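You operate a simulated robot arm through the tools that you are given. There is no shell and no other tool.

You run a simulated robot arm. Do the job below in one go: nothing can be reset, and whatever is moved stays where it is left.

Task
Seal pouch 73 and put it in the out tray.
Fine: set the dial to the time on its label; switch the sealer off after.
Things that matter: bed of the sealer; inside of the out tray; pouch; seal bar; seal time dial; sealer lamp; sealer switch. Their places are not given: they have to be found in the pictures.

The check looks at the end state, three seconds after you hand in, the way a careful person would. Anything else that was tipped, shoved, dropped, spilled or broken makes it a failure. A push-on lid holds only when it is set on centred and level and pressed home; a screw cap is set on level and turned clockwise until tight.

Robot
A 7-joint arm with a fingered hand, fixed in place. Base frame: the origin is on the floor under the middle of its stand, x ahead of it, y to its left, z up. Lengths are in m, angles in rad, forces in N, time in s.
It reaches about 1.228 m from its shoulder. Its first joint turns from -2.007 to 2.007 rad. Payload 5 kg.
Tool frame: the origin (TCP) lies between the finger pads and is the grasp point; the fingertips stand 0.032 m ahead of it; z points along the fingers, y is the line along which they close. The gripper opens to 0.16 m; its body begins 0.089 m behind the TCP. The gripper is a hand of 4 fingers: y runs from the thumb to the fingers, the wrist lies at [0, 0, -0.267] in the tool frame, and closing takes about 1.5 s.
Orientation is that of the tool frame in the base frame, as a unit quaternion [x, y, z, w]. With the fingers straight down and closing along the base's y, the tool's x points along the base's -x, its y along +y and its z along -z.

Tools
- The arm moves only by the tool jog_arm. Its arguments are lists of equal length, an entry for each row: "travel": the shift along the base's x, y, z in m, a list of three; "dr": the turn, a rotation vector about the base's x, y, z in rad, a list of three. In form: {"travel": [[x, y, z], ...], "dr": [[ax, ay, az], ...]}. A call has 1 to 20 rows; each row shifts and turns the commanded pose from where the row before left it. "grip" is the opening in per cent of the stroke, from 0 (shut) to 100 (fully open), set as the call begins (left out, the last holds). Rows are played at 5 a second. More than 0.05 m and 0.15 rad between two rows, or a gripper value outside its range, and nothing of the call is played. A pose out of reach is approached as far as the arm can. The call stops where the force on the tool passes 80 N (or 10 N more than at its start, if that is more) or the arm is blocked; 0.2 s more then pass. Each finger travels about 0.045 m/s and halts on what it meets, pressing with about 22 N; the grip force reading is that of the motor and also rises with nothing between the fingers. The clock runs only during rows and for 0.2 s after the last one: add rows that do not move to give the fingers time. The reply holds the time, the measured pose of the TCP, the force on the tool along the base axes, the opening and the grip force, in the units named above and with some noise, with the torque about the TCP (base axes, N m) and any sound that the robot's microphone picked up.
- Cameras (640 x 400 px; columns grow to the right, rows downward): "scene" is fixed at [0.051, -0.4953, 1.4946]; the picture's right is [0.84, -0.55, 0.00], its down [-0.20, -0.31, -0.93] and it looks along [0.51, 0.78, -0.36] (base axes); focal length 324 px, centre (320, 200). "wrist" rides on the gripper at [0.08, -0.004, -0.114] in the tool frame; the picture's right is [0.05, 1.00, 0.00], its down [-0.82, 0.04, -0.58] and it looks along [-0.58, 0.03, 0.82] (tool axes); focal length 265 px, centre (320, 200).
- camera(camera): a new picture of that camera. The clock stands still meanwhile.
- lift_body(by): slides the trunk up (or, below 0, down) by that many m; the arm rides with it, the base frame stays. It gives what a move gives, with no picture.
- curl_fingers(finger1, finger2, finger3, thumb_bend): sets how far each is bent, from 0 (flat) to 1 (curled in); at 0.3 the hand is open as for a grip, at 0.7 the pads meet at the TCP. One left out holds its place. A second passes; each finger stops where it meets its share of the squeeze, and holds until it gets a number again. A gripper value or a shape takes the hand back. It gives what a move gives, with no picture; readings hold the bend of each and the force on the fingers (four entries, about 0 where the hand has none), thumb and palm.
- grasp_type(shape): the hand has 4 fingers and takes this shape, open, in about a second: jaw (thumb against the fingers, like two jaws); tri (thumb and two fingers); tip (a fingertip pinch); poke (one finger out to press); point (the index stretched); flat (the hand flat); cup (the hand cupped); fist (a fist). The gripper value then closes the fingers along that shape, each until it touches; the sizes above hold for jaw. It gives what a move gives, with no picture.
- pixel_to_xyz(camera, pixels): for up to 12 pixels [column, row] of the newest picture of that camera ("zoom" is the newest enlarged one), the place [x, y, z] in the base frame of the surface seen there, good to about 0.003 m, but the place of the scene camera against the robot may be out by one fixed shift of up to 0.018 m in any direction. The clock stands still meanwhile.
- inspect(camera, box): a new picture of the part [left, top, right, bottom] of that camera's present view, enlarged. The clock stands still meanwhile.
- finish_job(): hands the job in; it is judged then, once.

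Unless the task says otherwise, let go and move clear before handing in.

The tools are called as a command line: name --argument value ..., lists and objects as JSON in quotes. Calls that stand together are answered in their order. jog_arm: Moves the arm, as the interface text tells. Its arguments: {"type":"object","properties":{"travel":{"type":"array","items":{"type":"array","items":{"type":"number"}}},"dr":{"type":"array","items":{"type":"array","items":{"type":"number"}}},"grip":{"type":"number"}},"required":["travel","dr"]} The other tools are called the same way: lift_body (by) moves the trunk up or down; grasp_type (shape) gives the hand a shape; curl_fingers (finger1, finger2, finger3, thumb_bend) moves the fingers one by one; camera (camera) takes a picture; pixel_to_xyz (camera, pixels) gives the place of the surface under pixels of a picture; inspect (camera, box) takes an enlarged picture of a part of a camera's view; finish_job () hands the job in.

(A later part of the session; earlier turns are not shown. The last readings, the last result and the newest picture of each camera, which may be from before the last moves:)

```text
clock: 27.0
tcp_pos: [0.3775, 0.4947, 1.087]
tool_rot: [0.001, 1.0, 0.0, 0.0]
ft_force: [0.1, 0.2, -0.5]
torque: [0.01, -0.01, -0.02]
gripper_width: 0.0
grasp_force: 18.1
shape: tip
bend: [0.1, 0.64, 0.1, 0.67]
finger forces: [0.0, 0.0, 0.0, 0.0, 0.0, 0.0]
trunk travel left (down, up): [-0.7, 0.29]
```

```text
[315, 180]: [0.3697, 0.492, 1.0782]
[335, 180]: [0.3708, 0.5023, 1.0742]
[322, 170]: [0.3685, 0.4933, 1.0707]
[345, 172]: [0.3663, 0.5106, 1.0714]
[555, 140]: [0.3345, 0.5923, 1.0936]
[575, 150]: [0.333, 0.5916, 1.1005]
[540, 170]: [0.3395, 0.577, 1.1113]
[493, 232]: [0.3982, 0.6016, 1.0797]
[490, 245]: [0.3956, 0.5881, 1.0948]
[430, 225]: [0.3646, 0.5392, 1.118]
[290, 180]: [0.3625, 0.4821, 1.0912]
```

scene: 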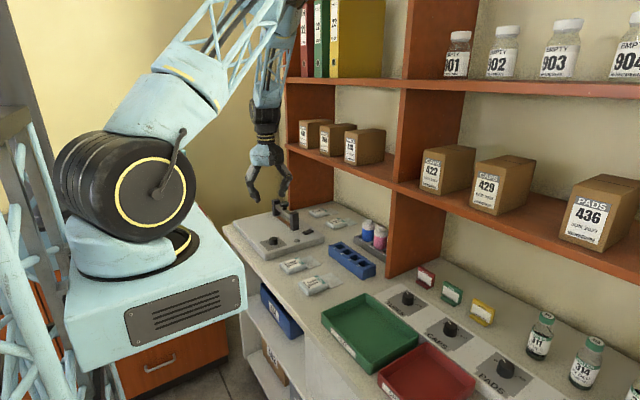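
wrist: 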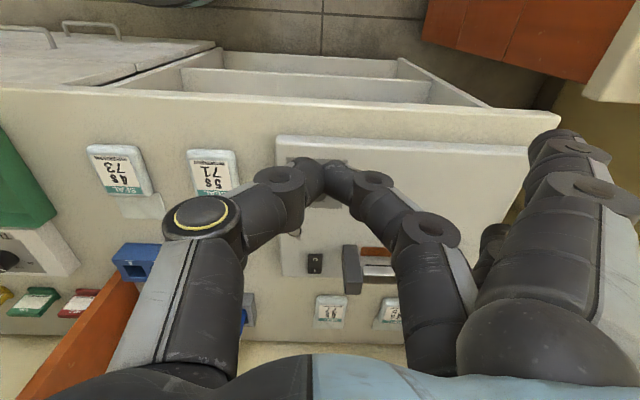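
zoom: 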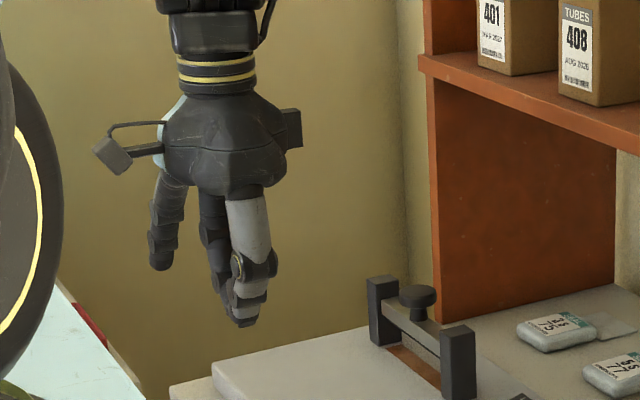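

The pinch tip is at about TCP −0.03 and the outer fingertips are about 0.1 m out to +tool-y and roughly 1 cm higher. For pressing the switch I'd turn the hand −90° so these point to +x; I'll check shelf and bottle clearance first.

camera --camera "scene"

pixel_to_xyz --camera "scene" --pixels '[[330, 165], [400, 188], [390, 250], [300, 185], [367, 222], [380, 232], [352, 245], [318, 212], [337, 224], [345, 85], [296, 155], [420, 190]]'

inspect --camera "scene" --box '[270, 180, 430, 280]'

```text
taken
```

scene: 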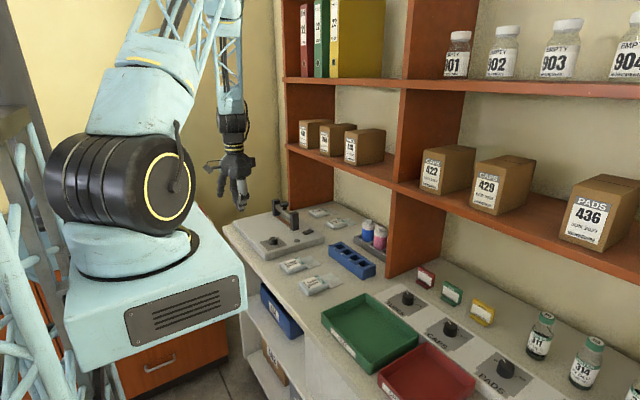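

```text
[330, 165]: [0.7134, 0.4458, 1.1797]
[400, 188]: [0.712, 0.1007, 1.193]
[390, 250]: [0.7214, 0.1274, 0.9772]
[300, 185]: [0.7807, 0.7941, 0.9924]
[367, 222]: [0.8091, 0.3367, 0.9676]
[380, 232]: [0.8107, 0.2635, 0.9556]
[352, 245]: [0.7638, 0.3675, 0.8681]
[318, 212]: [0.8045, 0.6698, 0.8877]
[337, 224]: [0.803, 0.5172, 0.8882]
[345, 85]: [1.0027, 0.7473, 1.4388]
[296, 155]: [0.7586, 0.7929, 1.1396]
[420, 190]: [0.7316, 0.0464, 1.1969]
```

```text
4.00 times, centred on (350, 230) of scene
```

zoom: 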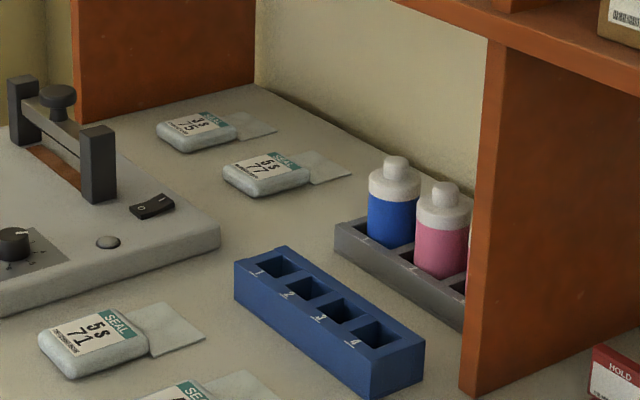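

Shelf edge is at x≈0.713, z≈1.16–1.2, so I'll press the switch with the hand yawed −90° and tilted 20° back towards the robot to keep the wrist clear. First I turn and tilt at height, then view.

jog_arm --travel '[[0.01, 0, 0.005], [0.01, 0, 0.005], [0.01, 0, 0.003], [0.01, 0, 0], [0.01, 0, 0], [0.01, 0, 0], [0.01, 0, 0], [0.01, 0, 0], [0.01, 0, 0], [0.01, 0, 0], [0.01, 0, 0], [0.01, 0, 0], [0, 0, 0], [0, 0, 0], [0, 0, 0], [0, 0, 0]]' --dr '[[0, 0, -0.14], [0, 0, -0.14], [0, 0, -0.14], [0, 0, -0.14], [0, 0, -0.14], [0, 0, -0.14], [0, 0, -0.14], [0, 0, -0.14], [0, 0, -0.14], [0, 0, -0.14], [0, 0, -0.14], [0, 0, -0.031], [0, -0.12, 0], [0, -0.12, 0], [0, -0.11, 0], [0, 0, 0]]'

camera --camera "wrist"

camera --camera "scene"

```text
clock: 30.4
tcp_pos: [0.4974, 0.494, 1.0998]
tool_rot: [0.697, 0.696, 0.123, 0.124]
ft_force: [0.6, 0.3, 0.2]
torque: [0.02, 0.02, 0.02]
gripper_width: 0.0
grasp_force: 21.9
shape: tip
bend: [0.28, 0.64, 0.28, 0.67]
finger forces: [0.0, 0.0, 0.0, 0.0, 0.0, 0.0]
trunk travel left (down, up): [-0.7, 0.29]
```

```text
taken
```

wrist: 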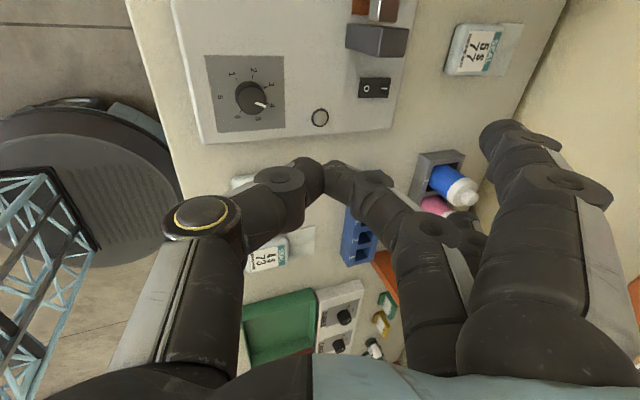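

```text
taken
```

scene: 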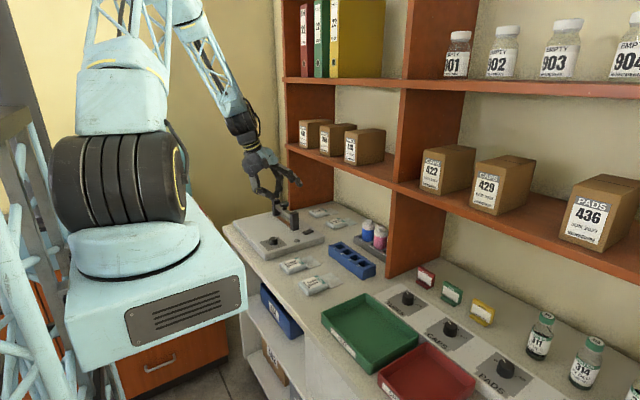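

The hand is turned and tilted; the switch shows at (375,88) with O left and I right. I'll measure it again and enlarge.

inspect --camera "wrist" --box '[335, 60, 415, 110]'

pixel_to_xyz --camera "wrist" --pixels '[[361, 87], [367, 88], [375, 88], [383, 88], [389, 88], [385, 80], [322, 165], [310, 165], [505, 130], [475, 235], [345, 45], [400, 45]]'

```text
8.00 times, centred on (375, 85) of wrist
```

zoom: 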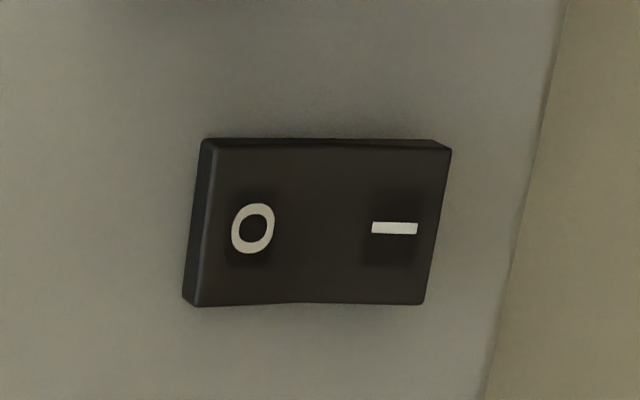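

```text
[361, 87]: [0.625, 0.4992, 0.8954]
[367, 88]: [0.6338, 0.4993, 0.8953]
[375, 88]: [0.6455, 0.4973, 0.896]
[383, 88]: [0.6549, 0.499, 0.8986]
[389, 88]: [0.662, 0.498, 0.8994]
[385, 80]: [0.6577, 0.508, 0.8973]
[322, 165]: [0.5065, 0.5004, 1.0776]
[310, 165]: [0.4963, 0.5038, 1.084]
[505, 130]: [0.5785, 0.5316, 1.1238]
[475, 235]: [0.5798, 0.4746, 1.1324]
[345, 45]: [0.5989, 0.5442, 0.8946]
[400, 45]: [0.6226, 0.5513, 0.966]
```

The switch spans x 0.622–0.664 at y≈0.499 and the post top is about z 0.966. I'll move above the I end (TCP target x 0.648) and come down to just above it.

jog_arm --travel '[[0.0375, 0.001, -0.03], [0.0375, 0.001, -0.03], [0.0375, 0.001, -0.03], [0.038, 0.001, -0.03], [0, 0, -0.02], [0, 0, -0.015], [0, 0, 0]]' --dr '[[0, 0, 0], [0, 0, 0], [0, 0, 0], [0, 0, 0], [0, 0, 0], [0, 0, 0], [0, 0, 0]]'

camera --camera "wrist"

inspect --camera "scene" --box '[250, 180, 350, 250]'

```text
clock: 32.0
tcp_pos: [0.6485, 0.4986, 0.9443]
tool_rot: [0.698, 0.695, 0.123, 0.123]
ft_force: [0.5, 0.0, 1.0]
torque: [0.0, 0.0, 0.0]
gripper_width: 0.0
grasp_force: 21.7
shape: tip
bend: [0.28, 0.64, 0.28, 0.67]
finger forces: [0.0, 0.0, 0.0, 0.1, 0.1, 0.0]
trunk travel left (down, up): [-0.7, 0.29]
```

```text
taken
```

wrist: 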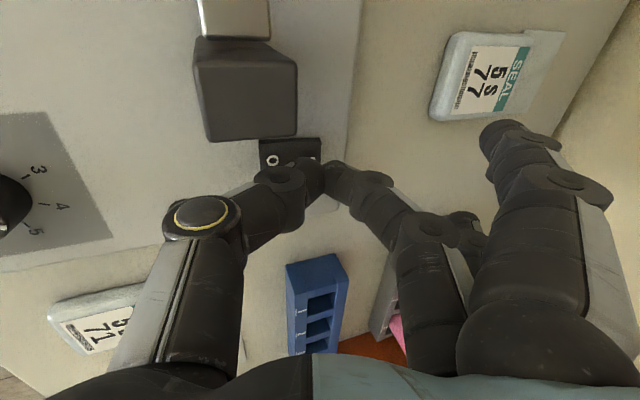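

```text
5.71 times, centred on (300, 215) of scene
```

zoom: 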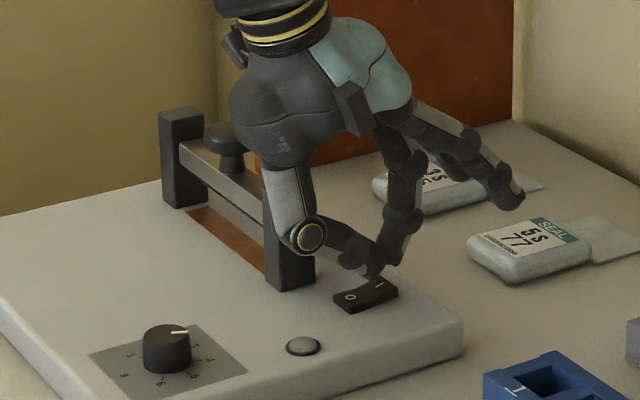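

The pinch tip is right above the I end (scene zoom (378,280)). I'll press down in small steps.

jog_arm --travel '[[0, 0, -0.004], [0, 0, -0.004], [0, 0, -0.004], [0, 0, -0.004], [0, 0, 0]]' --dr '[[0, 0, 0], [0, 0, 0], [0, 0, 0], [0, 0, 0], [0, 0, 0]]'

inspect --camera "scene" --box '[260, 200, 340, 250]'

```text
clock: 33.2
tcp_pos: [0.6476, 0.4986, 0.9324]
tool_rot: [0.696, 0.696, 0.125, 0.123]
ft_force: [-4.9, 0.9, 22.8]
torque: [-0.01, 0.01, 0.02]
gripper_width: 0.0
grasp_force: 21.8
shape: tip
bend: [0.28, 0.64, 0.28, 0.69]
finger forces: [0.0, 0.0, 0.0, 0.1, 0.1, 0.0]
trunk travel left (down, up): [-0.7, 0.29]
```

```text
8.00 times, centred on (300, 225) of scene
```

zoom: 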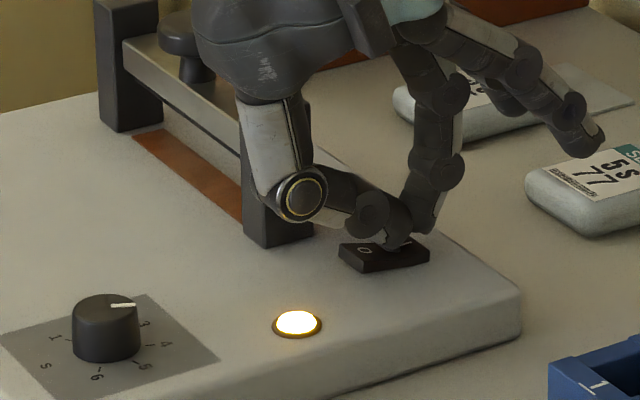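

The lamp is lit, so the switch is on. I'll lift off straight up, back away, and level the hand again towards pouch 73.

jog_arm --travel '[[0, 0, 0.03], [0, 0, 0.03], [-0.03, 0, 0.03], [-0.04, -0.02, 0.03], [-0.04, -0.03, 0.02], [-0.03, -0.03, 0.01], [-0.02, -0.03, 0], [-0.02, -0.03, 0], [-0.02, -0.03, 0], [-0.02, -0.03, 0], [-0.02, -0.03, 0], [-0.01, -0.03, 0], [0, -0.01, 0], [0, 0, 0], [0, 0, 0], [0, 0, 0]]' --dr '[[0, 0, 0], [0, 0, 0], [0, 0.12, 0], [0, 0.12, 0], [0, 0.11, 0], [0, 0, 0.14], [0, 0, 0.14], [0, 0, 0.14], [0, 0, 0.14], [0, 0, 0.14], [0, 0, 0.14], [0, 0, 0.14], [0, 0, 0.14], [0, 0, 0.14], [0, 0, 0.14], [0, 0, 0.14]]'

camera --camera "scene"

inspect --camera "scene" --box '[250, 200, 330, 250]'

```text
refused: row 4 steps farther than a row can; nothing moved
```

```text
taken
```

scene: 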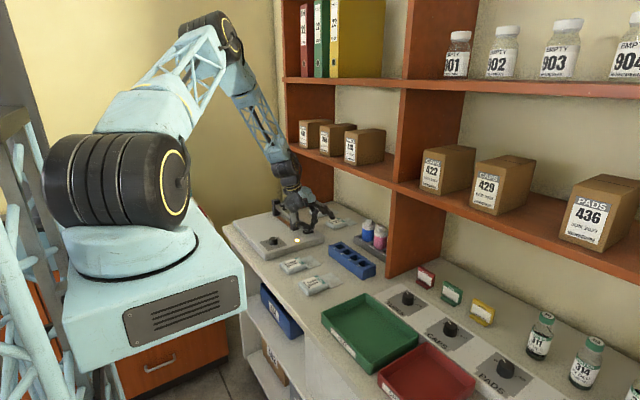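

```text
8.00 times, centred on (290, 225) of scene
```

zoom: 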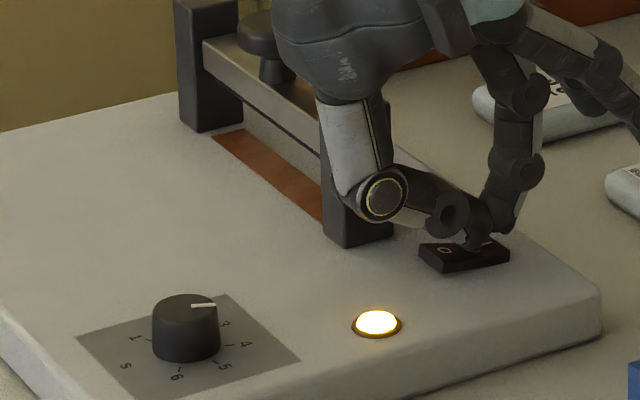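

The last call was refused for too large a step; the lamp stays lit. I'll repeat the retreat with smaller steps.

jog_arm --travel '[[0, 0, 0.03], [0, 0, 0.03], [-0.03, 0, 0.02], [-0.03, -0.01, 0.02], [-0.03, -0.02, 0.02], [-0.03, -0.03, 0.01], [-0.02, -0.03, 0], [-0.02, -0.03, 0], [-0.02, -0.03, 0], [-0.02, -0.03, 0], [-0.02, -0.03, 0], [-0.02, -0.03, 0], [0, -0.03, 0], [0, 0, 0], [0, 0, 0], [0, 0, 0], [0, 0, 0]]' --dr '[[0, 0, 0], [0, 0, 0], [0, 0.12, 0], [0, 0.12, 0], [0, 0.11, 0], [0, 0, 0.14], [0, 0, 0.14], [0, 0, 0.14], [0, 0, 0.14], [0, 0, 0.14], [0, 0, 0.14], [0, 0, 0.14], [0, 0, 0.14], [0, 0, 0.14], [0, 0, 0.14], [0, 0, 0.14], [0, 0, 0.031]]'

grasp_type --shape "jaw"

camera --camera "wrist"

camera --camera "scene"

```text
clock: 36.8
tcp_pos: [0.4058, 0.2297, 1.0585]
tool_rot: [0.0, 1.0, 0.001, 0.0]
ft_force: [-0.3, 0.5, 0.3]
torque: [0.03, 0.06, -0.01]
gripper_width: 0.0
grasp_force: 21.5
shape: tip
bend: [0.28, 0.65, 0.28, 0.68]
finger forces: [0.0, 0.1, 0.1, 0.0, 0.0, 0.0]
trunk travel left (down, up): [-0.7, 0.29]
```

```text
clock: 37.7
tcp_pos: [0.4072, 0.2287, 1.0581]
tool_rot: [0.001, 1.0, 0.0, 0.0]
ft_force: [-0.5, -0.2, -0.4]
torque: [0.01, -0.02, 0.03]
gripper_width: 0.1603
grasp_force: 0.1
shape: jaw
bend: [0.3, 0.3, 0.3, 0.3]
finger forces: [0.0, 0.1, 0.0, 0.0, 0.0, 0.0]
trunk travel left (down, up): [-0.7, 0.29]
```

```text
taken
```

wrist: 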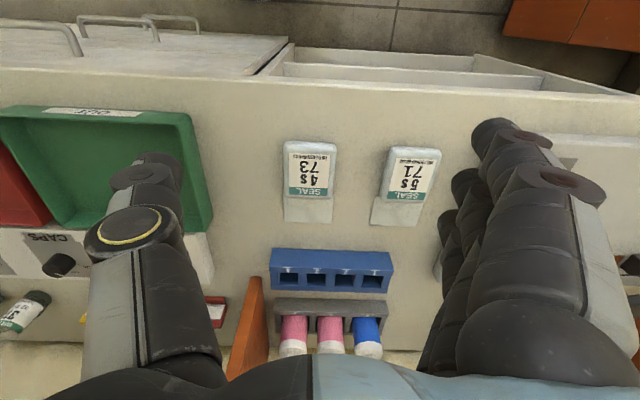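

```text
taken
```

scene: 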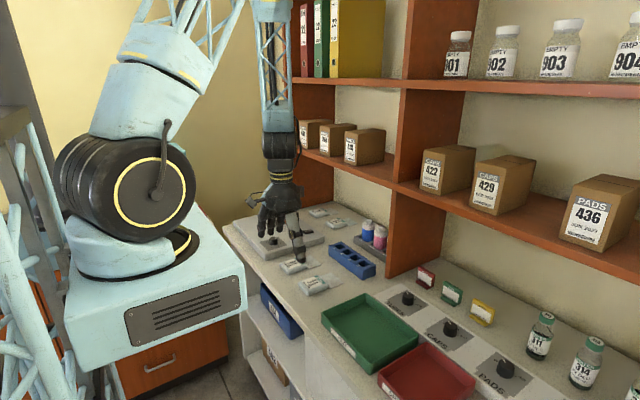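

Pouch 73 is now at wrist (310,170) with its flap to (308,215). I'll measure its corners precisely.

inspect --camera "wrist" --box '[262, 130, 358, 230]'

pixel_to_xyz --camera "wrist" --pixels '[[310, 147], [287, 170], [333, 170], [310, 192], [310, 170], [287, 215], [331, 218], [308, 222], [308, 205], [270, 180], [285, 195], [334, 195]]'

```text
4.00 times, centred on (310, 180) of wrist
```

zoom: 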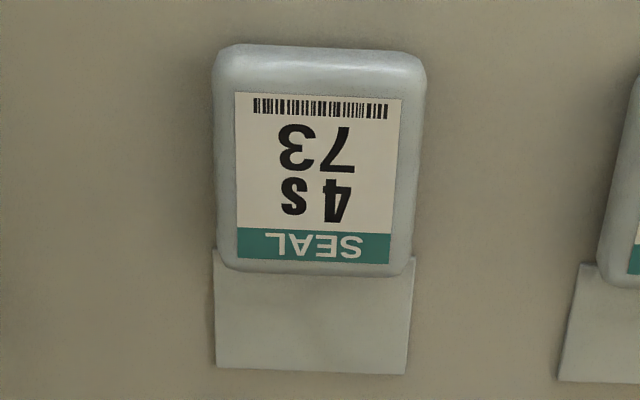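

```text
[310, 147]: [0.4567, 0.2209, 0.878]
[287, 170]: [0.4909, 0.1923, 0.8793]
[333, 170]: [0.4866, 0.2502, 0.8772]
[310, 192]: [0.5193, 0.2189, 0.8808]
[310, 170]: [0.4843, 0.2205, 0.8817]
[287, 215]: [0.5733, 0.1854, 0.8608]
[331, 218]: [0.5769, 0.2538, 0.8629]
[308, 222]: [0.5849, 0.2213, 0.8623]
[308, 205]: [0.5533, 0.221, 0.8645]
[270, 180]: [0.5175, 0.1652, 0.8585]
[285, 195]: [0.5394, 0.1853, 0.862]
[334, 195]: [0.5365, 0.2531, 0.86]
```

Pouch 73: body x 0.452–0.530, y 0.190–0.252 (centre 0.491, 0.221), top 0.881, table 0.8585; flap x 0.53–0.583. I'll set a 60 % opening and come down over it, slightly towards its rear.

jog_arm --travel '[[0.0195, -0.002, -0.02], [0.0195, -0.002, -0.03], [0.0195, -0.002, -0.03], [0.0195, -0.002, -0.03], [0, 0, -0.015], [0, 0, 0], [0, 0, 0]]' --dr '[[0, 0, 0], [0, 0, 0], [0, 0, 0], [0, 0, 0], [0, 0, 0], [0, 0, 0], [0, 0, 0]]' --grip 60

camera --camera "wrist"

inspect --camera "scene" --box '[260, 210, 360, 310]'

```text
clock: 39.3
tcp_pos: [0.4852, 0.2219, 0.9353]
tool_rot: [0.002, 1.0, -0.001, 0.001]
ft_force: [-0.5, 0.0, -0.2]
torque: [0.0, 0.01, -0.03]
gripper_width: 0.0965
grasp_force: 0.1
shape: jaw
bend: [0.71, 0.71, 0.71, 0.69]
finger forces: [0.1, 0.0, 0.0, 0.0, 0.0, 0.0]
trunk travel left (down, up): [-0.7, 0.29]
```

```text
taken
```

wrist: 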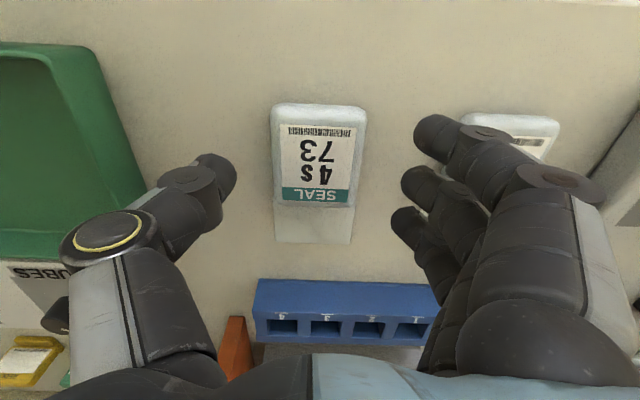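

```text
4.00 times, centred on (310, 260) of scene
```

zoom: 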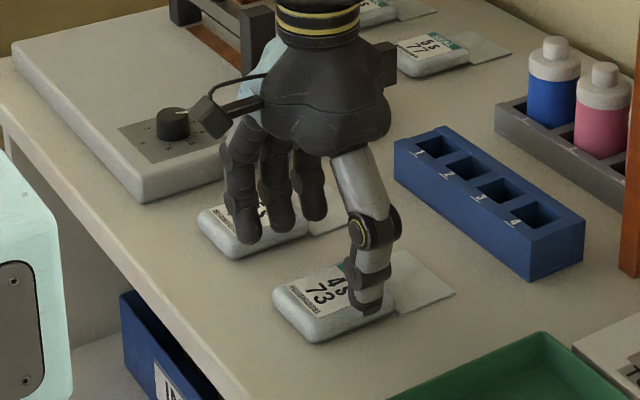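

I'll check the gap between the fingers (tips near (420,135)) and pouch 71 at (465,120), and the pouch position, before lowering.

pixel_to_xyz --camera "wrist" --pixels '[[464, 119], [480, 120], [425, 125], [440, 150], [412, 180], [402, 215], [228, 170], [273, 150], [363, 150], [318, 110], [318, 203], [318, 240]]'

```text
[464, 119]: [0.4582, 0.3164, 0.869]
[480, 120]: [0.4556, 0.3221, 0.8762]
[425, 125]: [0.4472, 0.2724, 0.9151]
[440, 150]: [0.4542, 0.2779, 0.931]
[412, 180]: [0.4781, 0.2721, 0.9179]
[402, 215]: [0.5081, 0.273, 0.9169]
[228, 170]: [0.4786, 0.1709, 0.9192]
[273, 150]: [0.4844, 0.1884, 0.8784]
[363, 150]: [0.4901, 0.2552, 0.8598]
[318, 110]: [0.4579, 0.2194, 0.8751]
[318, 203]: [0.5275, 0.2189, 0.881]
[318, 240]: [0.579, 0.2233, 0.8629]
```

Finger tips are at y≈0.272–0.295, pouch 71 starts at y≈0.314, so there is room. I lower by 0.039 to put the fingertips beside the pouch.

jog_arm --travel '[[0, 0, -0.012], [0, 0, -0.012], [0, 0, -0.008], [0, 0, -0.007], [0, 0, 0]]' --dr '[[0, 0, 0], [0, 0, 0], [0, 0, 0], [0, 0, 0], [0, 0, 0]]'

camera --camera "wrist"

inspect --camera "scene" --box '[260, 220, 360, 310]'

```text
clock: 40.5
tcp_pos: [0.4864, 0.2222, 0.8939]
tool_rot: [0.001, 1.0, 0.0, 0.0]
ft_force: [-0.1, 0.0, -0.4]
torque: [-0.03, -0.03, -0.01]
gripper_width: 0.0966
grasp_force: 0.2
shape: jaw
bend: [0.71, 0.71, 0.71, 0.69]
finger forces: [0.0, 0.1, 0.1, 0.0, 0.0, 0.0]
trunk travel left (down, up): [-0.7, 0.29]
```

```text
taken
```

wrist: 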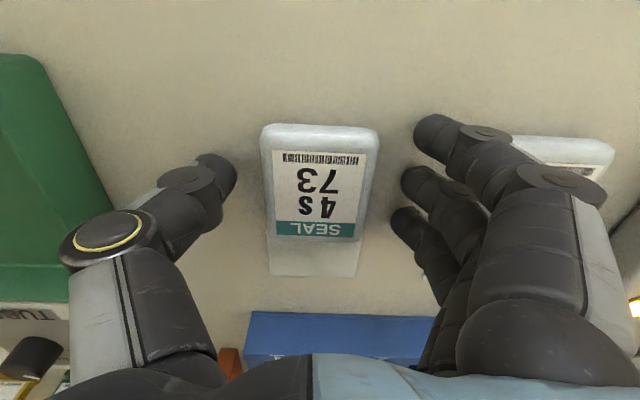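

```text
4.44 times, centred on (310, 265) of scene
```

zoom: 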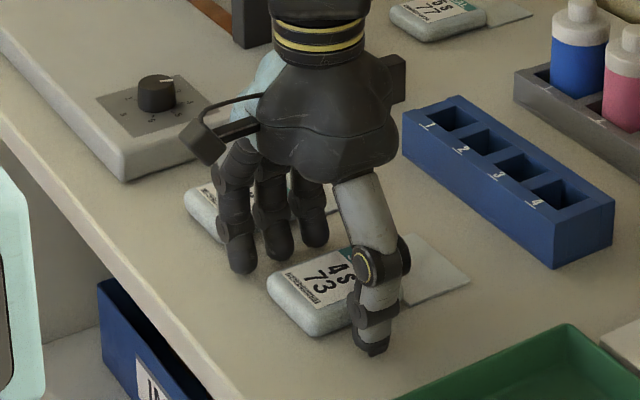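

All clear with no contact. Closing on the pouch now.

jog_arm --travel '[[0, 0, 0], [0, 0, 0], [0, 0, 0], [0, 0, 0], [0, 0, 0], [0, 0, 0], [0, 0, 0]]' --dr '[[0, 0, 0], [0, 0, 0], [0, 0, 0], [0, 0, 0], [0, 0, 0], [0, 0, 0], [0, 0, 0]]' --grip 25

camera --camera "wrist"

inspect --camera "scene" --box '[260, 220, 360, 310]'

```text
clock: 42.1
tcp_pos: [0.4849, 0.221, 0.8958]
tool_rot: [0.001, 1.0, 0.0, 0.0]
ft_force: [-0.8, 0.9, -0.3]
torque: [0.01, 0.03, 0.01]
gripper_width: 0.0603
grasp_force: 22.1
shape: jaw
bend: [0.73, 0.73, 0.73, 0.7]
finger forces: [6.6, 6.5, 6.6, 0.1, 19.8, 0.0]
trunk travel left (down, up): [-0.7, 0.29]
```

```text
taken
```

wrist: 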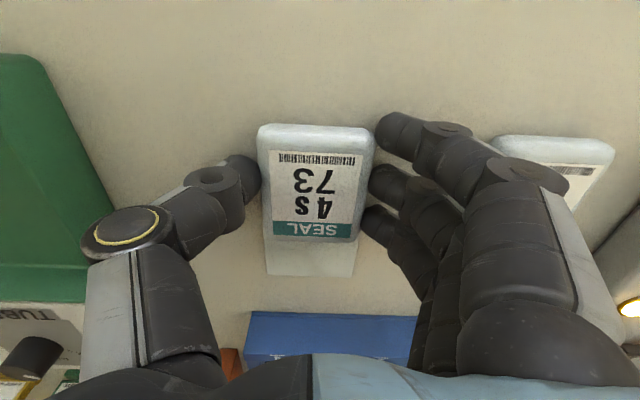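

```text
4.44 times, centred on (310, 265) of scene
```

zoom: 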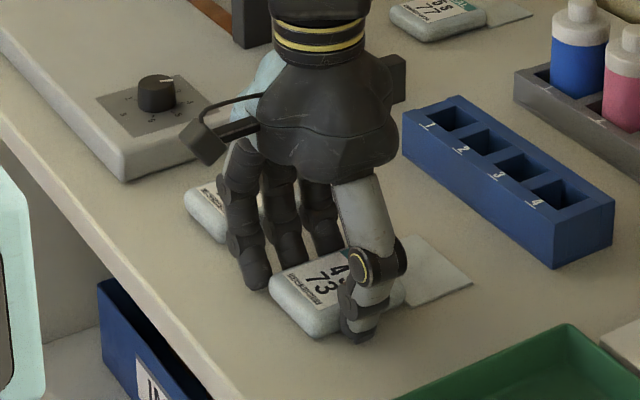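

All three fingers (6.6 N each) and the thumb (19.8 N) hold the pouch. I'll lift it gently and check it comes along level.

jog_arm --travel '[[0, 0, 0.01], [0, 0, 0.015], [0, 0, 0.02], [0, 0, 0.02], [0, 0, 0.02], [0, 0, 0]]' --dr '[[0, 0, 0], [0, 0, 0], [0, 0, 0], [0, 0, 0], [0, 0, 0], [0, 0, 0]]'

camera --camera "wrist"

inspect --camera "scene" --box '[250, 190, 370, 310]'

```text
clock: 43.5
tcp_pos: [0.4851, 0.2227, 0.9802]
tool_rot: [0.002, 1.0, -0.001, 0.0]
ft_force: [0.0, 0.2, -0.5]
torque: [0.0, 0.01, 0.03]
gripper_width: 0.0602
grasp_force: 21.9
shape: jaw
bend: [0.73, 0.73, 0.73, 0.7]
finger forces: [6.6, 6.5, 6.7, 0.0, 19.8, 0.0]
trunk travel left (down, up): [-0.7, 0.29]
```

```text
taken
```

wrist: 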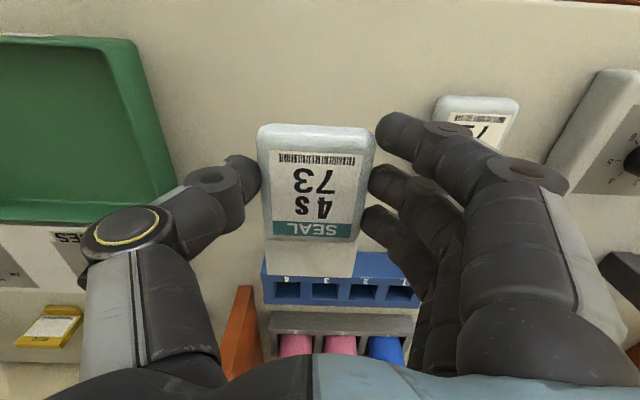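

```text
3.33 times, centred on (310, 250) of scene
```

zoom: 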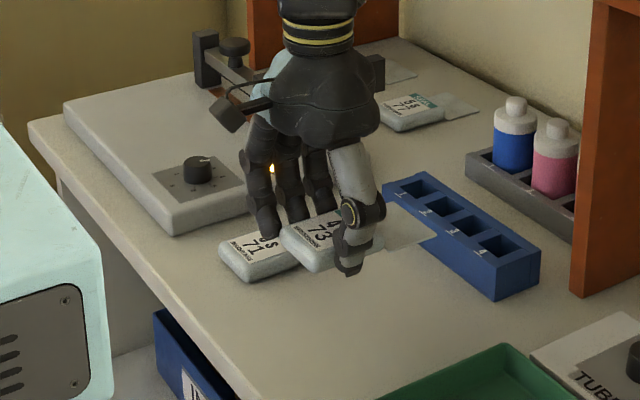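

The pouch hangs level and firm in the hand. I'll carry it over in front of the sealer bar, staying at x≈0.45, and look.

jog_arm --travel '[[-0.005, 0.01, 0.02], [-0.005, 0.03, 0.02], [-0.005, 0.033, 0.01], [-0.005, 0.035, 0], [-0.005, 0.035, 0], [-0.005, 0.035, 0], [-0.005, 0.035, 0], [0, 0.035, 0], [0, 0.035, 0], [0, 0.035, 0], [0, 0.035, 0], [0, 0.03, 0], [0, 0.02, 0], [0, 0, 0]]' --dr '[[0, 0, 0], [0, 0, 0], [0, 0, 0], [0, 0, 0], [0, 0, 0], [0, 0, 0], [0, 0, 0], [0, 0, 0], [0, 0, 0], [0, 0, 0], [0, 0, 0], [0, 0, 0], [0, 0, 0], [0, 0, 0]]'

camera --camera "wrist"

camera --camera "scene"

```text
clock: 46.5
tcp_pos: [0.4492, 0.6228, 1.0297]
tool_rot: [0.0, 1.0, 0.0, 0.0]
ft_force: [-0.6, 0.4, -0.8]
torque: [0.0, 0.01, -0.01]
gripper_width: 0.0603
grasp_force: 22.6
shape: jaw
bend: [0.73, 0.73, 0.73, 0.7]
finger forces: [6.6, 6.6, 6.7, 0.0, 19.9, 0.0]
trunk travel left (down, up): [-0.7, 0.29]
```

```text
taken
```

wrist: 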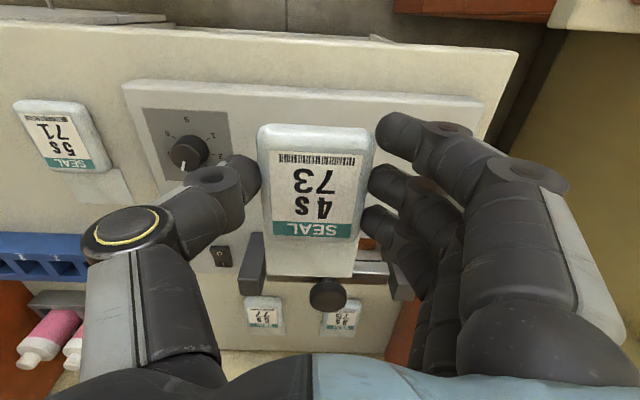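

```text
taken
```

scene: 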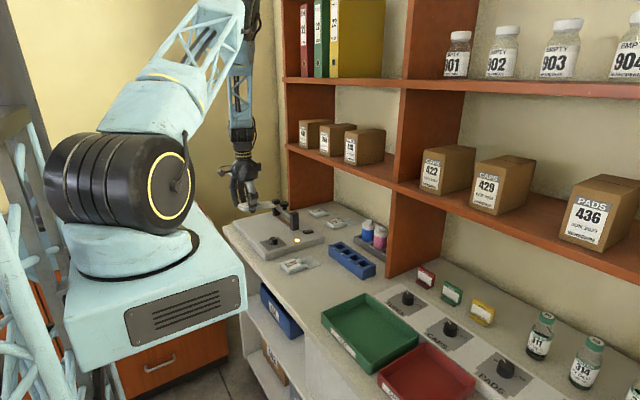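

The pouch is now in front of the bar with flap end at (310,277) and the bar knob at (327,293). I'll zoom and measure bar, bed, posts and flap from this near view.

inspect --camera "wrist" --box '[230, 215, 430, 325]'

pixel_to_xyz --camera "wrist" --pixels '[[327, 295], [250, 240], [252, 285], [368, 244], [364, 255], [368, 268], [285, 283], [375, 280], [310, 272], [268, 270], [352, 272], [310, 240]]'

inspect --camera "scene" --box '[225, 180, 345, 260]'

```text
3.20 times, centred on (330, 270) of wrist
```

zoom: 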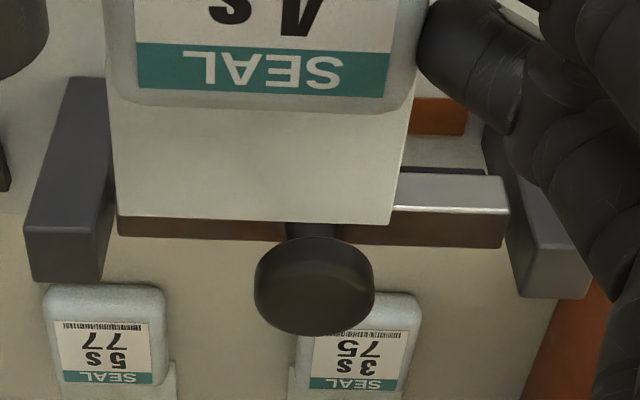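

```text
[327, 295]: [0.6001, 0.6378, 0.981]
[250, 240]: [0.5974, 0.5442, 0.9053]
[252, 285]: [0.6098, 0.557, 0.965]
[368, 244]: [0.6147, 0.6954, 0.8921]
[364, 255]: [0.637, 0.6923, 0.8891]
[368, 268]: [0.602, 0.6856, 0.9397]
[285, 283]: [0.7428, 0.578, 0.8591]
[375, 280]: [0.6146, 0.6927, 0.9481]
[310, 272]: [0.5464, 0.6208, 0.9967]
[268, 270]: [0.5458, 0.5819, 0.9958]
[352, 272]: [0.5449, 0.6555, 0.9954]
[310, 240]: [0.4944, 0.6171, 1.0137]
```

```text
5.00 times, centred on (285, 220) of scene
```

zoom: 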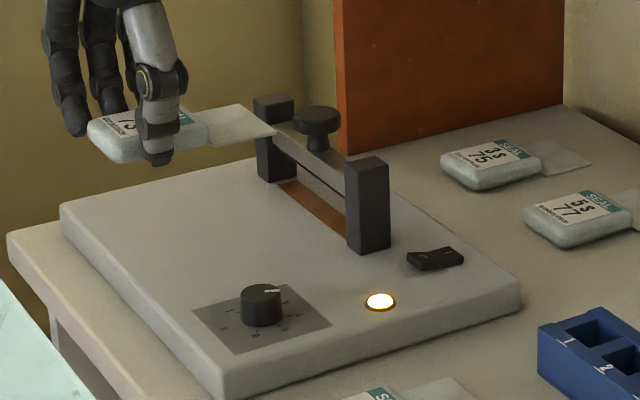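

The bar's front face is at x≈0.602 (bar/bed centre ≈0.611), posts start at x≈0.597, and the flap spans TCP+0.045 to +0.099. I'll lower to TCP z 0.934 in front of the bar, then check before sliding the flap under.

jog_arm --travel '[[0, 0.003, -0.03], [0, 0.003, -0.03], [0, 0, -0.02], [0, 0, -0.015], [0, 0, 0]]' --dr '[[0, 0, 0], [0, 0, 0], [0, 0, 0], [0, 0, 0], [0, 0, 0]]'

inspect --camera "scene" --box '[225, 180, 345, 260]'

camera --camera "wrist"

```text
clock: 47.7
tcp_pos: [0.4509, 0.628, 0.9345]
tool_rot: [0.001, 1.0, -0.001, 0.001]
ft_force: [-0.2, 0.9, -1.6]
torque: [0.02, -0.01, -0.05]
gripper_width: 0.0603
grasp_force: 21.9
shape: jaw
bend: [0.73, 0.73, 0.73, 0.7]
finger forces: [6.6, 6.6, 6.7, 0.0, 19.8, 0.0]
trunk travel left (down, up): [-0.7, 0.29]
```

```text
5.00 times, centred on (285, 220) of scene
```

zoom: 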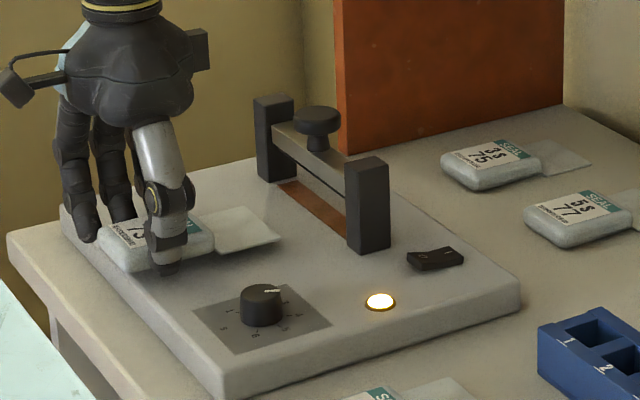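

```text
taken
```

wrist: 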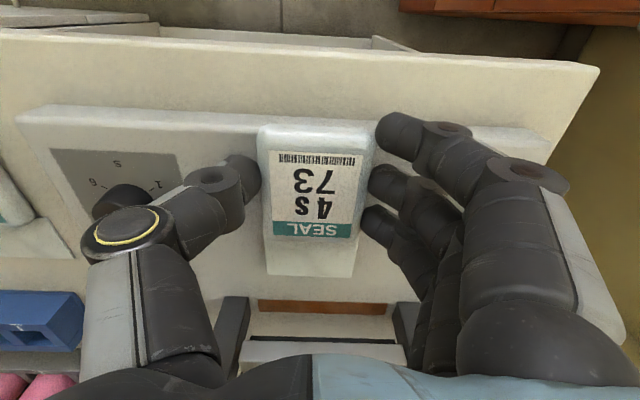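

The flap is in line with the open gap under the bar (bed strip at wrist (323,307)). I'll slide forward 0.088 under the bar.

jog_arm --travel '[[0.015, 0, 0], [0.015, 0, 0], [0.015, 0, 0], [0.015, 0, 0], [0, 0, 0]]' --dr '[[0, 0, 0], [0, 0, 0], [0, 0, 0], [0, 0, 0], [0, 0, 0]]'

inspect --camera "scene" --box '[225, 180, 345, 260]'

camera --camera "wrist"

```text
clock: 48.9
tcp_pos: [0.5102, 0.6299, 0.9335]
tool_rot: [0.001, 1.0, 0.0, 0.0]
ft_force: [0.4, 0.3, -0.3]
torque: [0.01, 0.03, -0.02]
gripper_width: 0.0602
grasp_force: 21.9
shape: jaw
bend: [0.73, 0.73, 0.73, 0.7]
finger forces: [6.6, 6.5, 6.7, 0.1, 19.9, 0.0]
trunk travel left (down, up): [-0.7, 0.29]
```

```text
5.00 times, centred on (285, 220) of scene
```

zoom: 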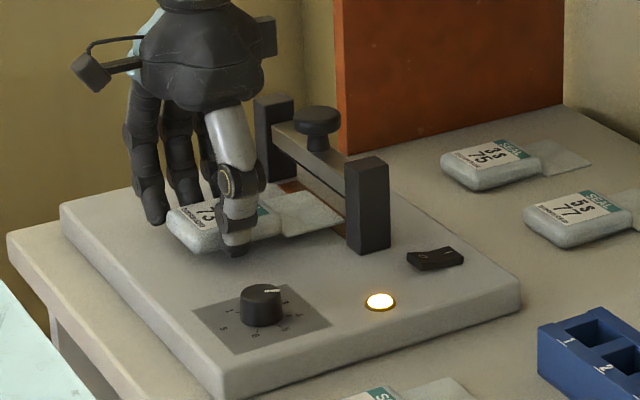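

```text
taken
```

wrist: 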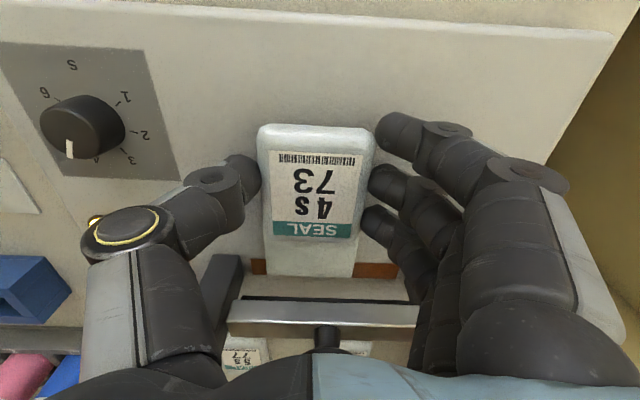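

The flap end is over the middle of the bed strip now, with clearance all around. I'll slide 0.028 further so the flap's middle lies under the bar.

jog_arm --travel '[[0.01, 0, 0], [0.01, 0, 0], [0.008, 0, 0], [0, 0, 0]]' --dr '[[0, 0, 0], [0, 0, 0], [0, 0, 0], [0, 0, 0]]'

inspect --camera "scene" --box '[225, 180, 345, 260]'

camera --camera "wrist"

```text
clock: 49.9
tcp_pos: [0.5376, 0.6297, 0.9313]
tool_rot: [0.0, 1.0, 0.0, -0.001]
ft_force: [-1.9, 0.9, -1.3]
torque: [0.01, 0.04, -0.01]
gripper_width: 0.0603
grasp_force: 22.2
shape: jaw
bend: [0.73, 0.73, 0.73, 0.7]
finger forces: [6.9, 6.8, 7.1, 0.0, 19.8, 0.0]
trunk travel left (down, up): [-0.7, 0.29]
```

```text
5.00 times, centred on (285, 220) of scene
```

zoom: 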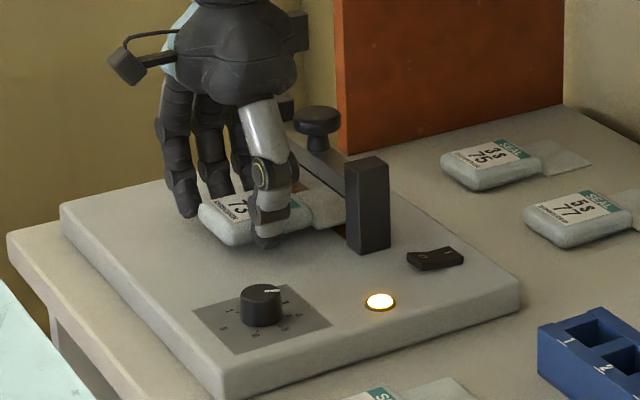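

```text
taken
```

wrist: 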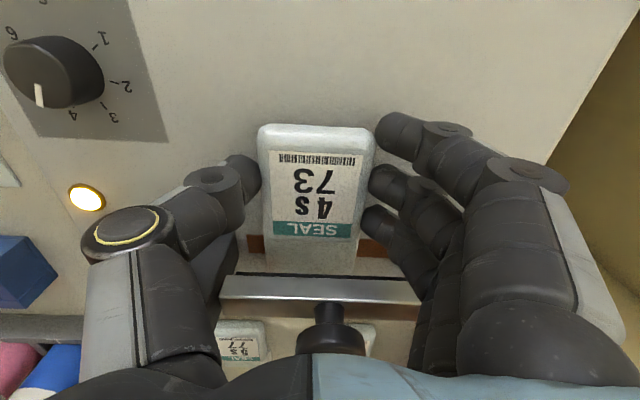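

The flap passes under the bar (bar edge at wrist row 272, bed strip at row 247 covered by the flap). I'll set the pouch down gently and watch the force.

jog_arm --travel '[[0, 0, -0.003], [0, 0, -0.002], [0, 0, -0.002], [0, 0, 0]]' --dr '[[0, 0, 0], [0, 0, 0], [0, 0, 0], [0, 0, 0]]'

inspect --camera "scene" --box '[245, 190, 325, 250]'

```text
clock: 50.9
tcp_pos: [0.5373, 0.6305, 0.9263]
tool_rot: [0.002, 1.0, 0.0, 0.0]
ft_force: [0.0, 0.9, -1.7]
torque: [0.06, 0.05, 0.04]
gripper_width: 0.0603
grasp_force: 22.2
shape: jaw
bend: [0.73, 0.73, 0.73, 0.7]
finger forces: [6.9, 6.9, 7.0, 0.0, 19.8, 0.0]
trunk travel left (down, up): [-0.7, 0.29]
```

```text
6.67 times, centred on (285, 220) of scene
```

zoom: 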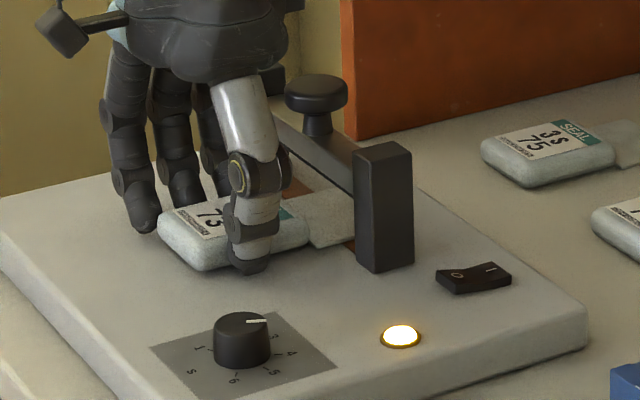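

No contact force yet (Fz −1.7). I'll lower a few more millimetres.

jog_arm --travel '[[0, 0, -0.0015], [0, 0, -0.0015], [0, 0, 0]]' --dr '[[0, 0, 0], [0, 0, 0], [0, 0, 0]]'

```text
clock: 51.7
tcp_pos: [0.5371, 0.6293, 0.9258]
tool_rot: [0.0, 1.0, -0.001, -0.001]
ft_force: [-0.5, 1.9, 3.7]
torque: [0.02, 0.0, 0.01]
gripper_width: 0.0602
grasp_force: 21.8
shape: jaw
bend: [0.73, 0.73, 0.73, 0.7]
finger forces: [7.1, 6.9, 7.2, 0.1, 20.6, 0.1]
trunk travel left (down, up): [-0.7, 0.29]
```

The pouch rests on the sealer (Fz +3.7 N). I release by opening modestly to 52 %.

jog_arm --travel '[[0, 0, 0], [0, 0, 0], [0, 0, 0], [0, 0, 0], [0, 0, 0]]' --dr '[[0, 0, 0], [0, 0, 0], [0, 0, 0], [0, 0, 0], [0, 0, 0]]' --grip 52

camera --camera "wrist"

inspect --camera "scene" --box '[245, 190, 325, 250]'

```text
clock: 52.9
tcp_pos: [0.5382, 0.6304, 0.9244]
tool_rot: [0.001, 1.0, 0.0, -0.001]
ft_force: [0.1, 0.3, -0.1]
torque: [0.02, 0.02, 0.0]
gripper_width: 0.0826
grasp_force: 0.1
shape: jaw
bend: [0.72, 0.72, 0.72, 0.7]
finger forces: [0.2, 0.1, 0.0, 0.0, 0.0, 0.0]
trunk travel left (down, up): [-0.7, 0.29]
```

```text
taken
```

wrist: 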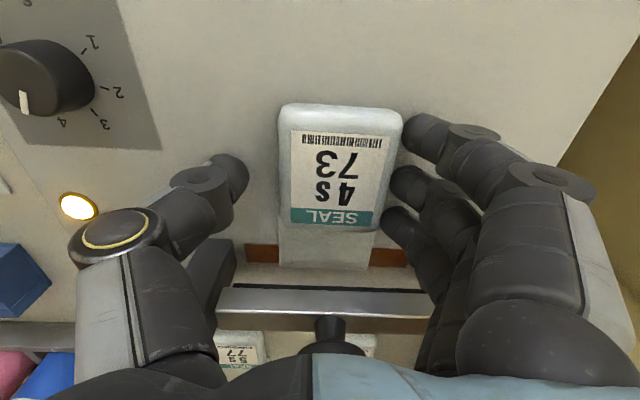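

```text
6.67 times, centred on (285, 220) of scene
```

zoom: 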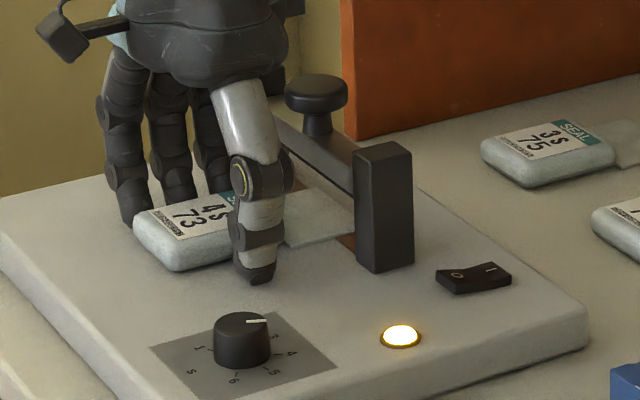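

On release the pouch shifted about 0.014 back (−x) and a bit to +y with a slight yaw; its flap end is now only at the far edge of the bed (wrist row 268). I'll regrip to square it up and re-advance it.

jog_arm --travel '[[0, 0, 0.001], [0, 0, 0], [0, 0, 0], [0, 0, 0], [0, 0, 0], [0, 0, 0]]' --dr '[[0, 0, 0], [0, 0, 0], [0, 0, 0], [0, 0, 0], [0, 0, 0], [0, 0, 0]]' --grip 25

camera --camera "wrist"

inspect --camera "scene" --box '[245, 190, 325, 250]'

```text
clock: 54.3
tcp_pos: [0.5381, 0.6301, 0.9246]
tool_rot: [0.001, 1.0, -0.001, 0.0]
ft_force: [-1.0, 1.3, 0.1]
torque: [0.03, 0.0, 0.02]
gripper_width: 0.0602
grasp_force: 22.4
shape: jaw
bend: [0.73, 0.73, 0.73, 0.7]
finger forces: [6.9, 6.9, 6.9, 0.1, 19.2, 0.0]
trunk travel left (down, up): [-0.7, 0.29]
```

```text
taken
```

wrist: 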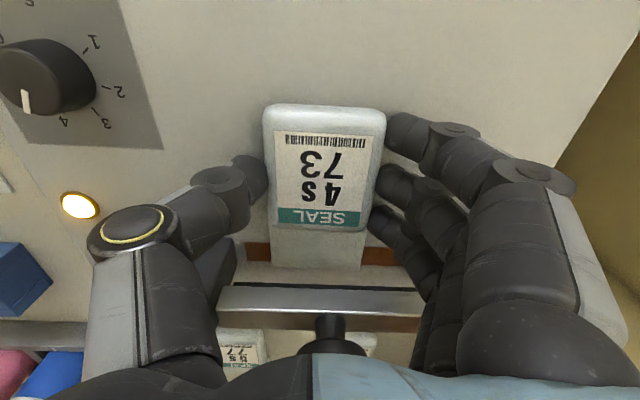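

```text
6.67 times, centred on (285, 220) of scene
```

zoom: 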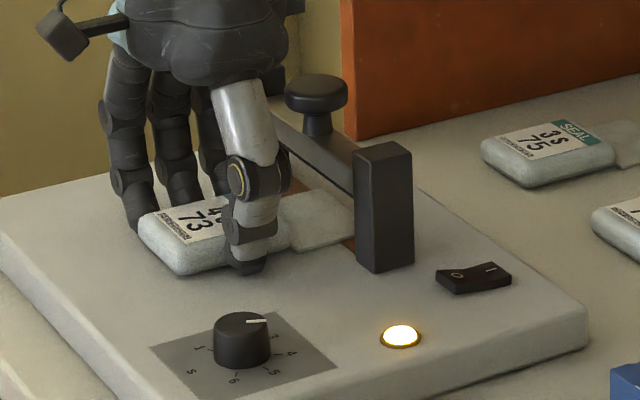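

Regripped and squared, but the hand now sits towards the front of the pouch. I'll release gently in two small steps, shift the hand 0.012 back and regrip, so there's clearance to the bar when advancing.

jog_arm --travel '[[0, 0, 0], [0, 0, 0], [0, 0, 0], [0, 0, 0]]' --dr '[[0, 0, 0], [0, 0, 0], [0, 0, 0], [0, 0, 0]]' --grip 38.5

jog_arm --travel '[[0, 0, 0], [0, 0, 0], [0, 0, 0]]' --dr '[[0, 0, 0], [0, 0, 0], [0, 0, 0]]' --grip 44

camera --camera "wrist"

inspect --camera "scene" --box '[245, 190, 325, 250]'

```text
clock: 55.3
tcp_pos: [0.5369, 0.6302, 0.9247]
tool_rot: [0.0, 1.0, 0.001, 0.0]
ft_force: [-0.7, 1.5, 0.0]
torque: [0.02, -0.02, 0.03]
gripper_width: 0.0635
grasp_force: 0.0
shape: jaw
bend: [0.73, 0.73, 0.73, 0.7]
finger forces: [0.9, 0.9, 1.0, 0.0, 1.5, 0.0]
trunk travel left (down, up): [-0.7, 0.29]
```

```text
clock: 56.1
tcp_pos: [0.5373, 0.6291, 0.9251]
tool_rot: [0.001, 1.0, 0.0, 0.0]
ft_force: [0.5, 0.5, 0.3]
torque: [0.03, -0.04, 0.02]
gripper_width: 0.0703
grasp_force: 0.1
shape: jaw
bend: [0.73, 0.73, 0.73, 0.7]
finger forces: [0.4, 0.4, 0.4, 0.1, 0.0, 0.1]
trunk travel left (down, up): [-0.7, 0.29]
```

```text
taken
```

wrist: 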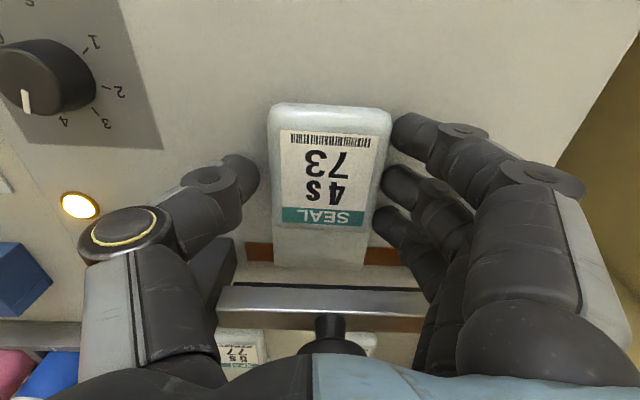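

```text
6.67 times, centred on (285, 220) of scene
```

zoom: 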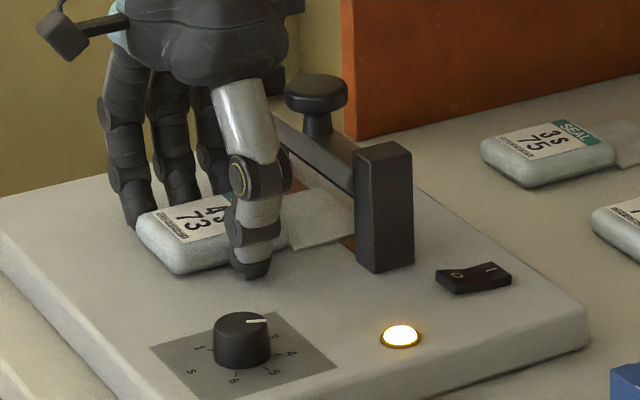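

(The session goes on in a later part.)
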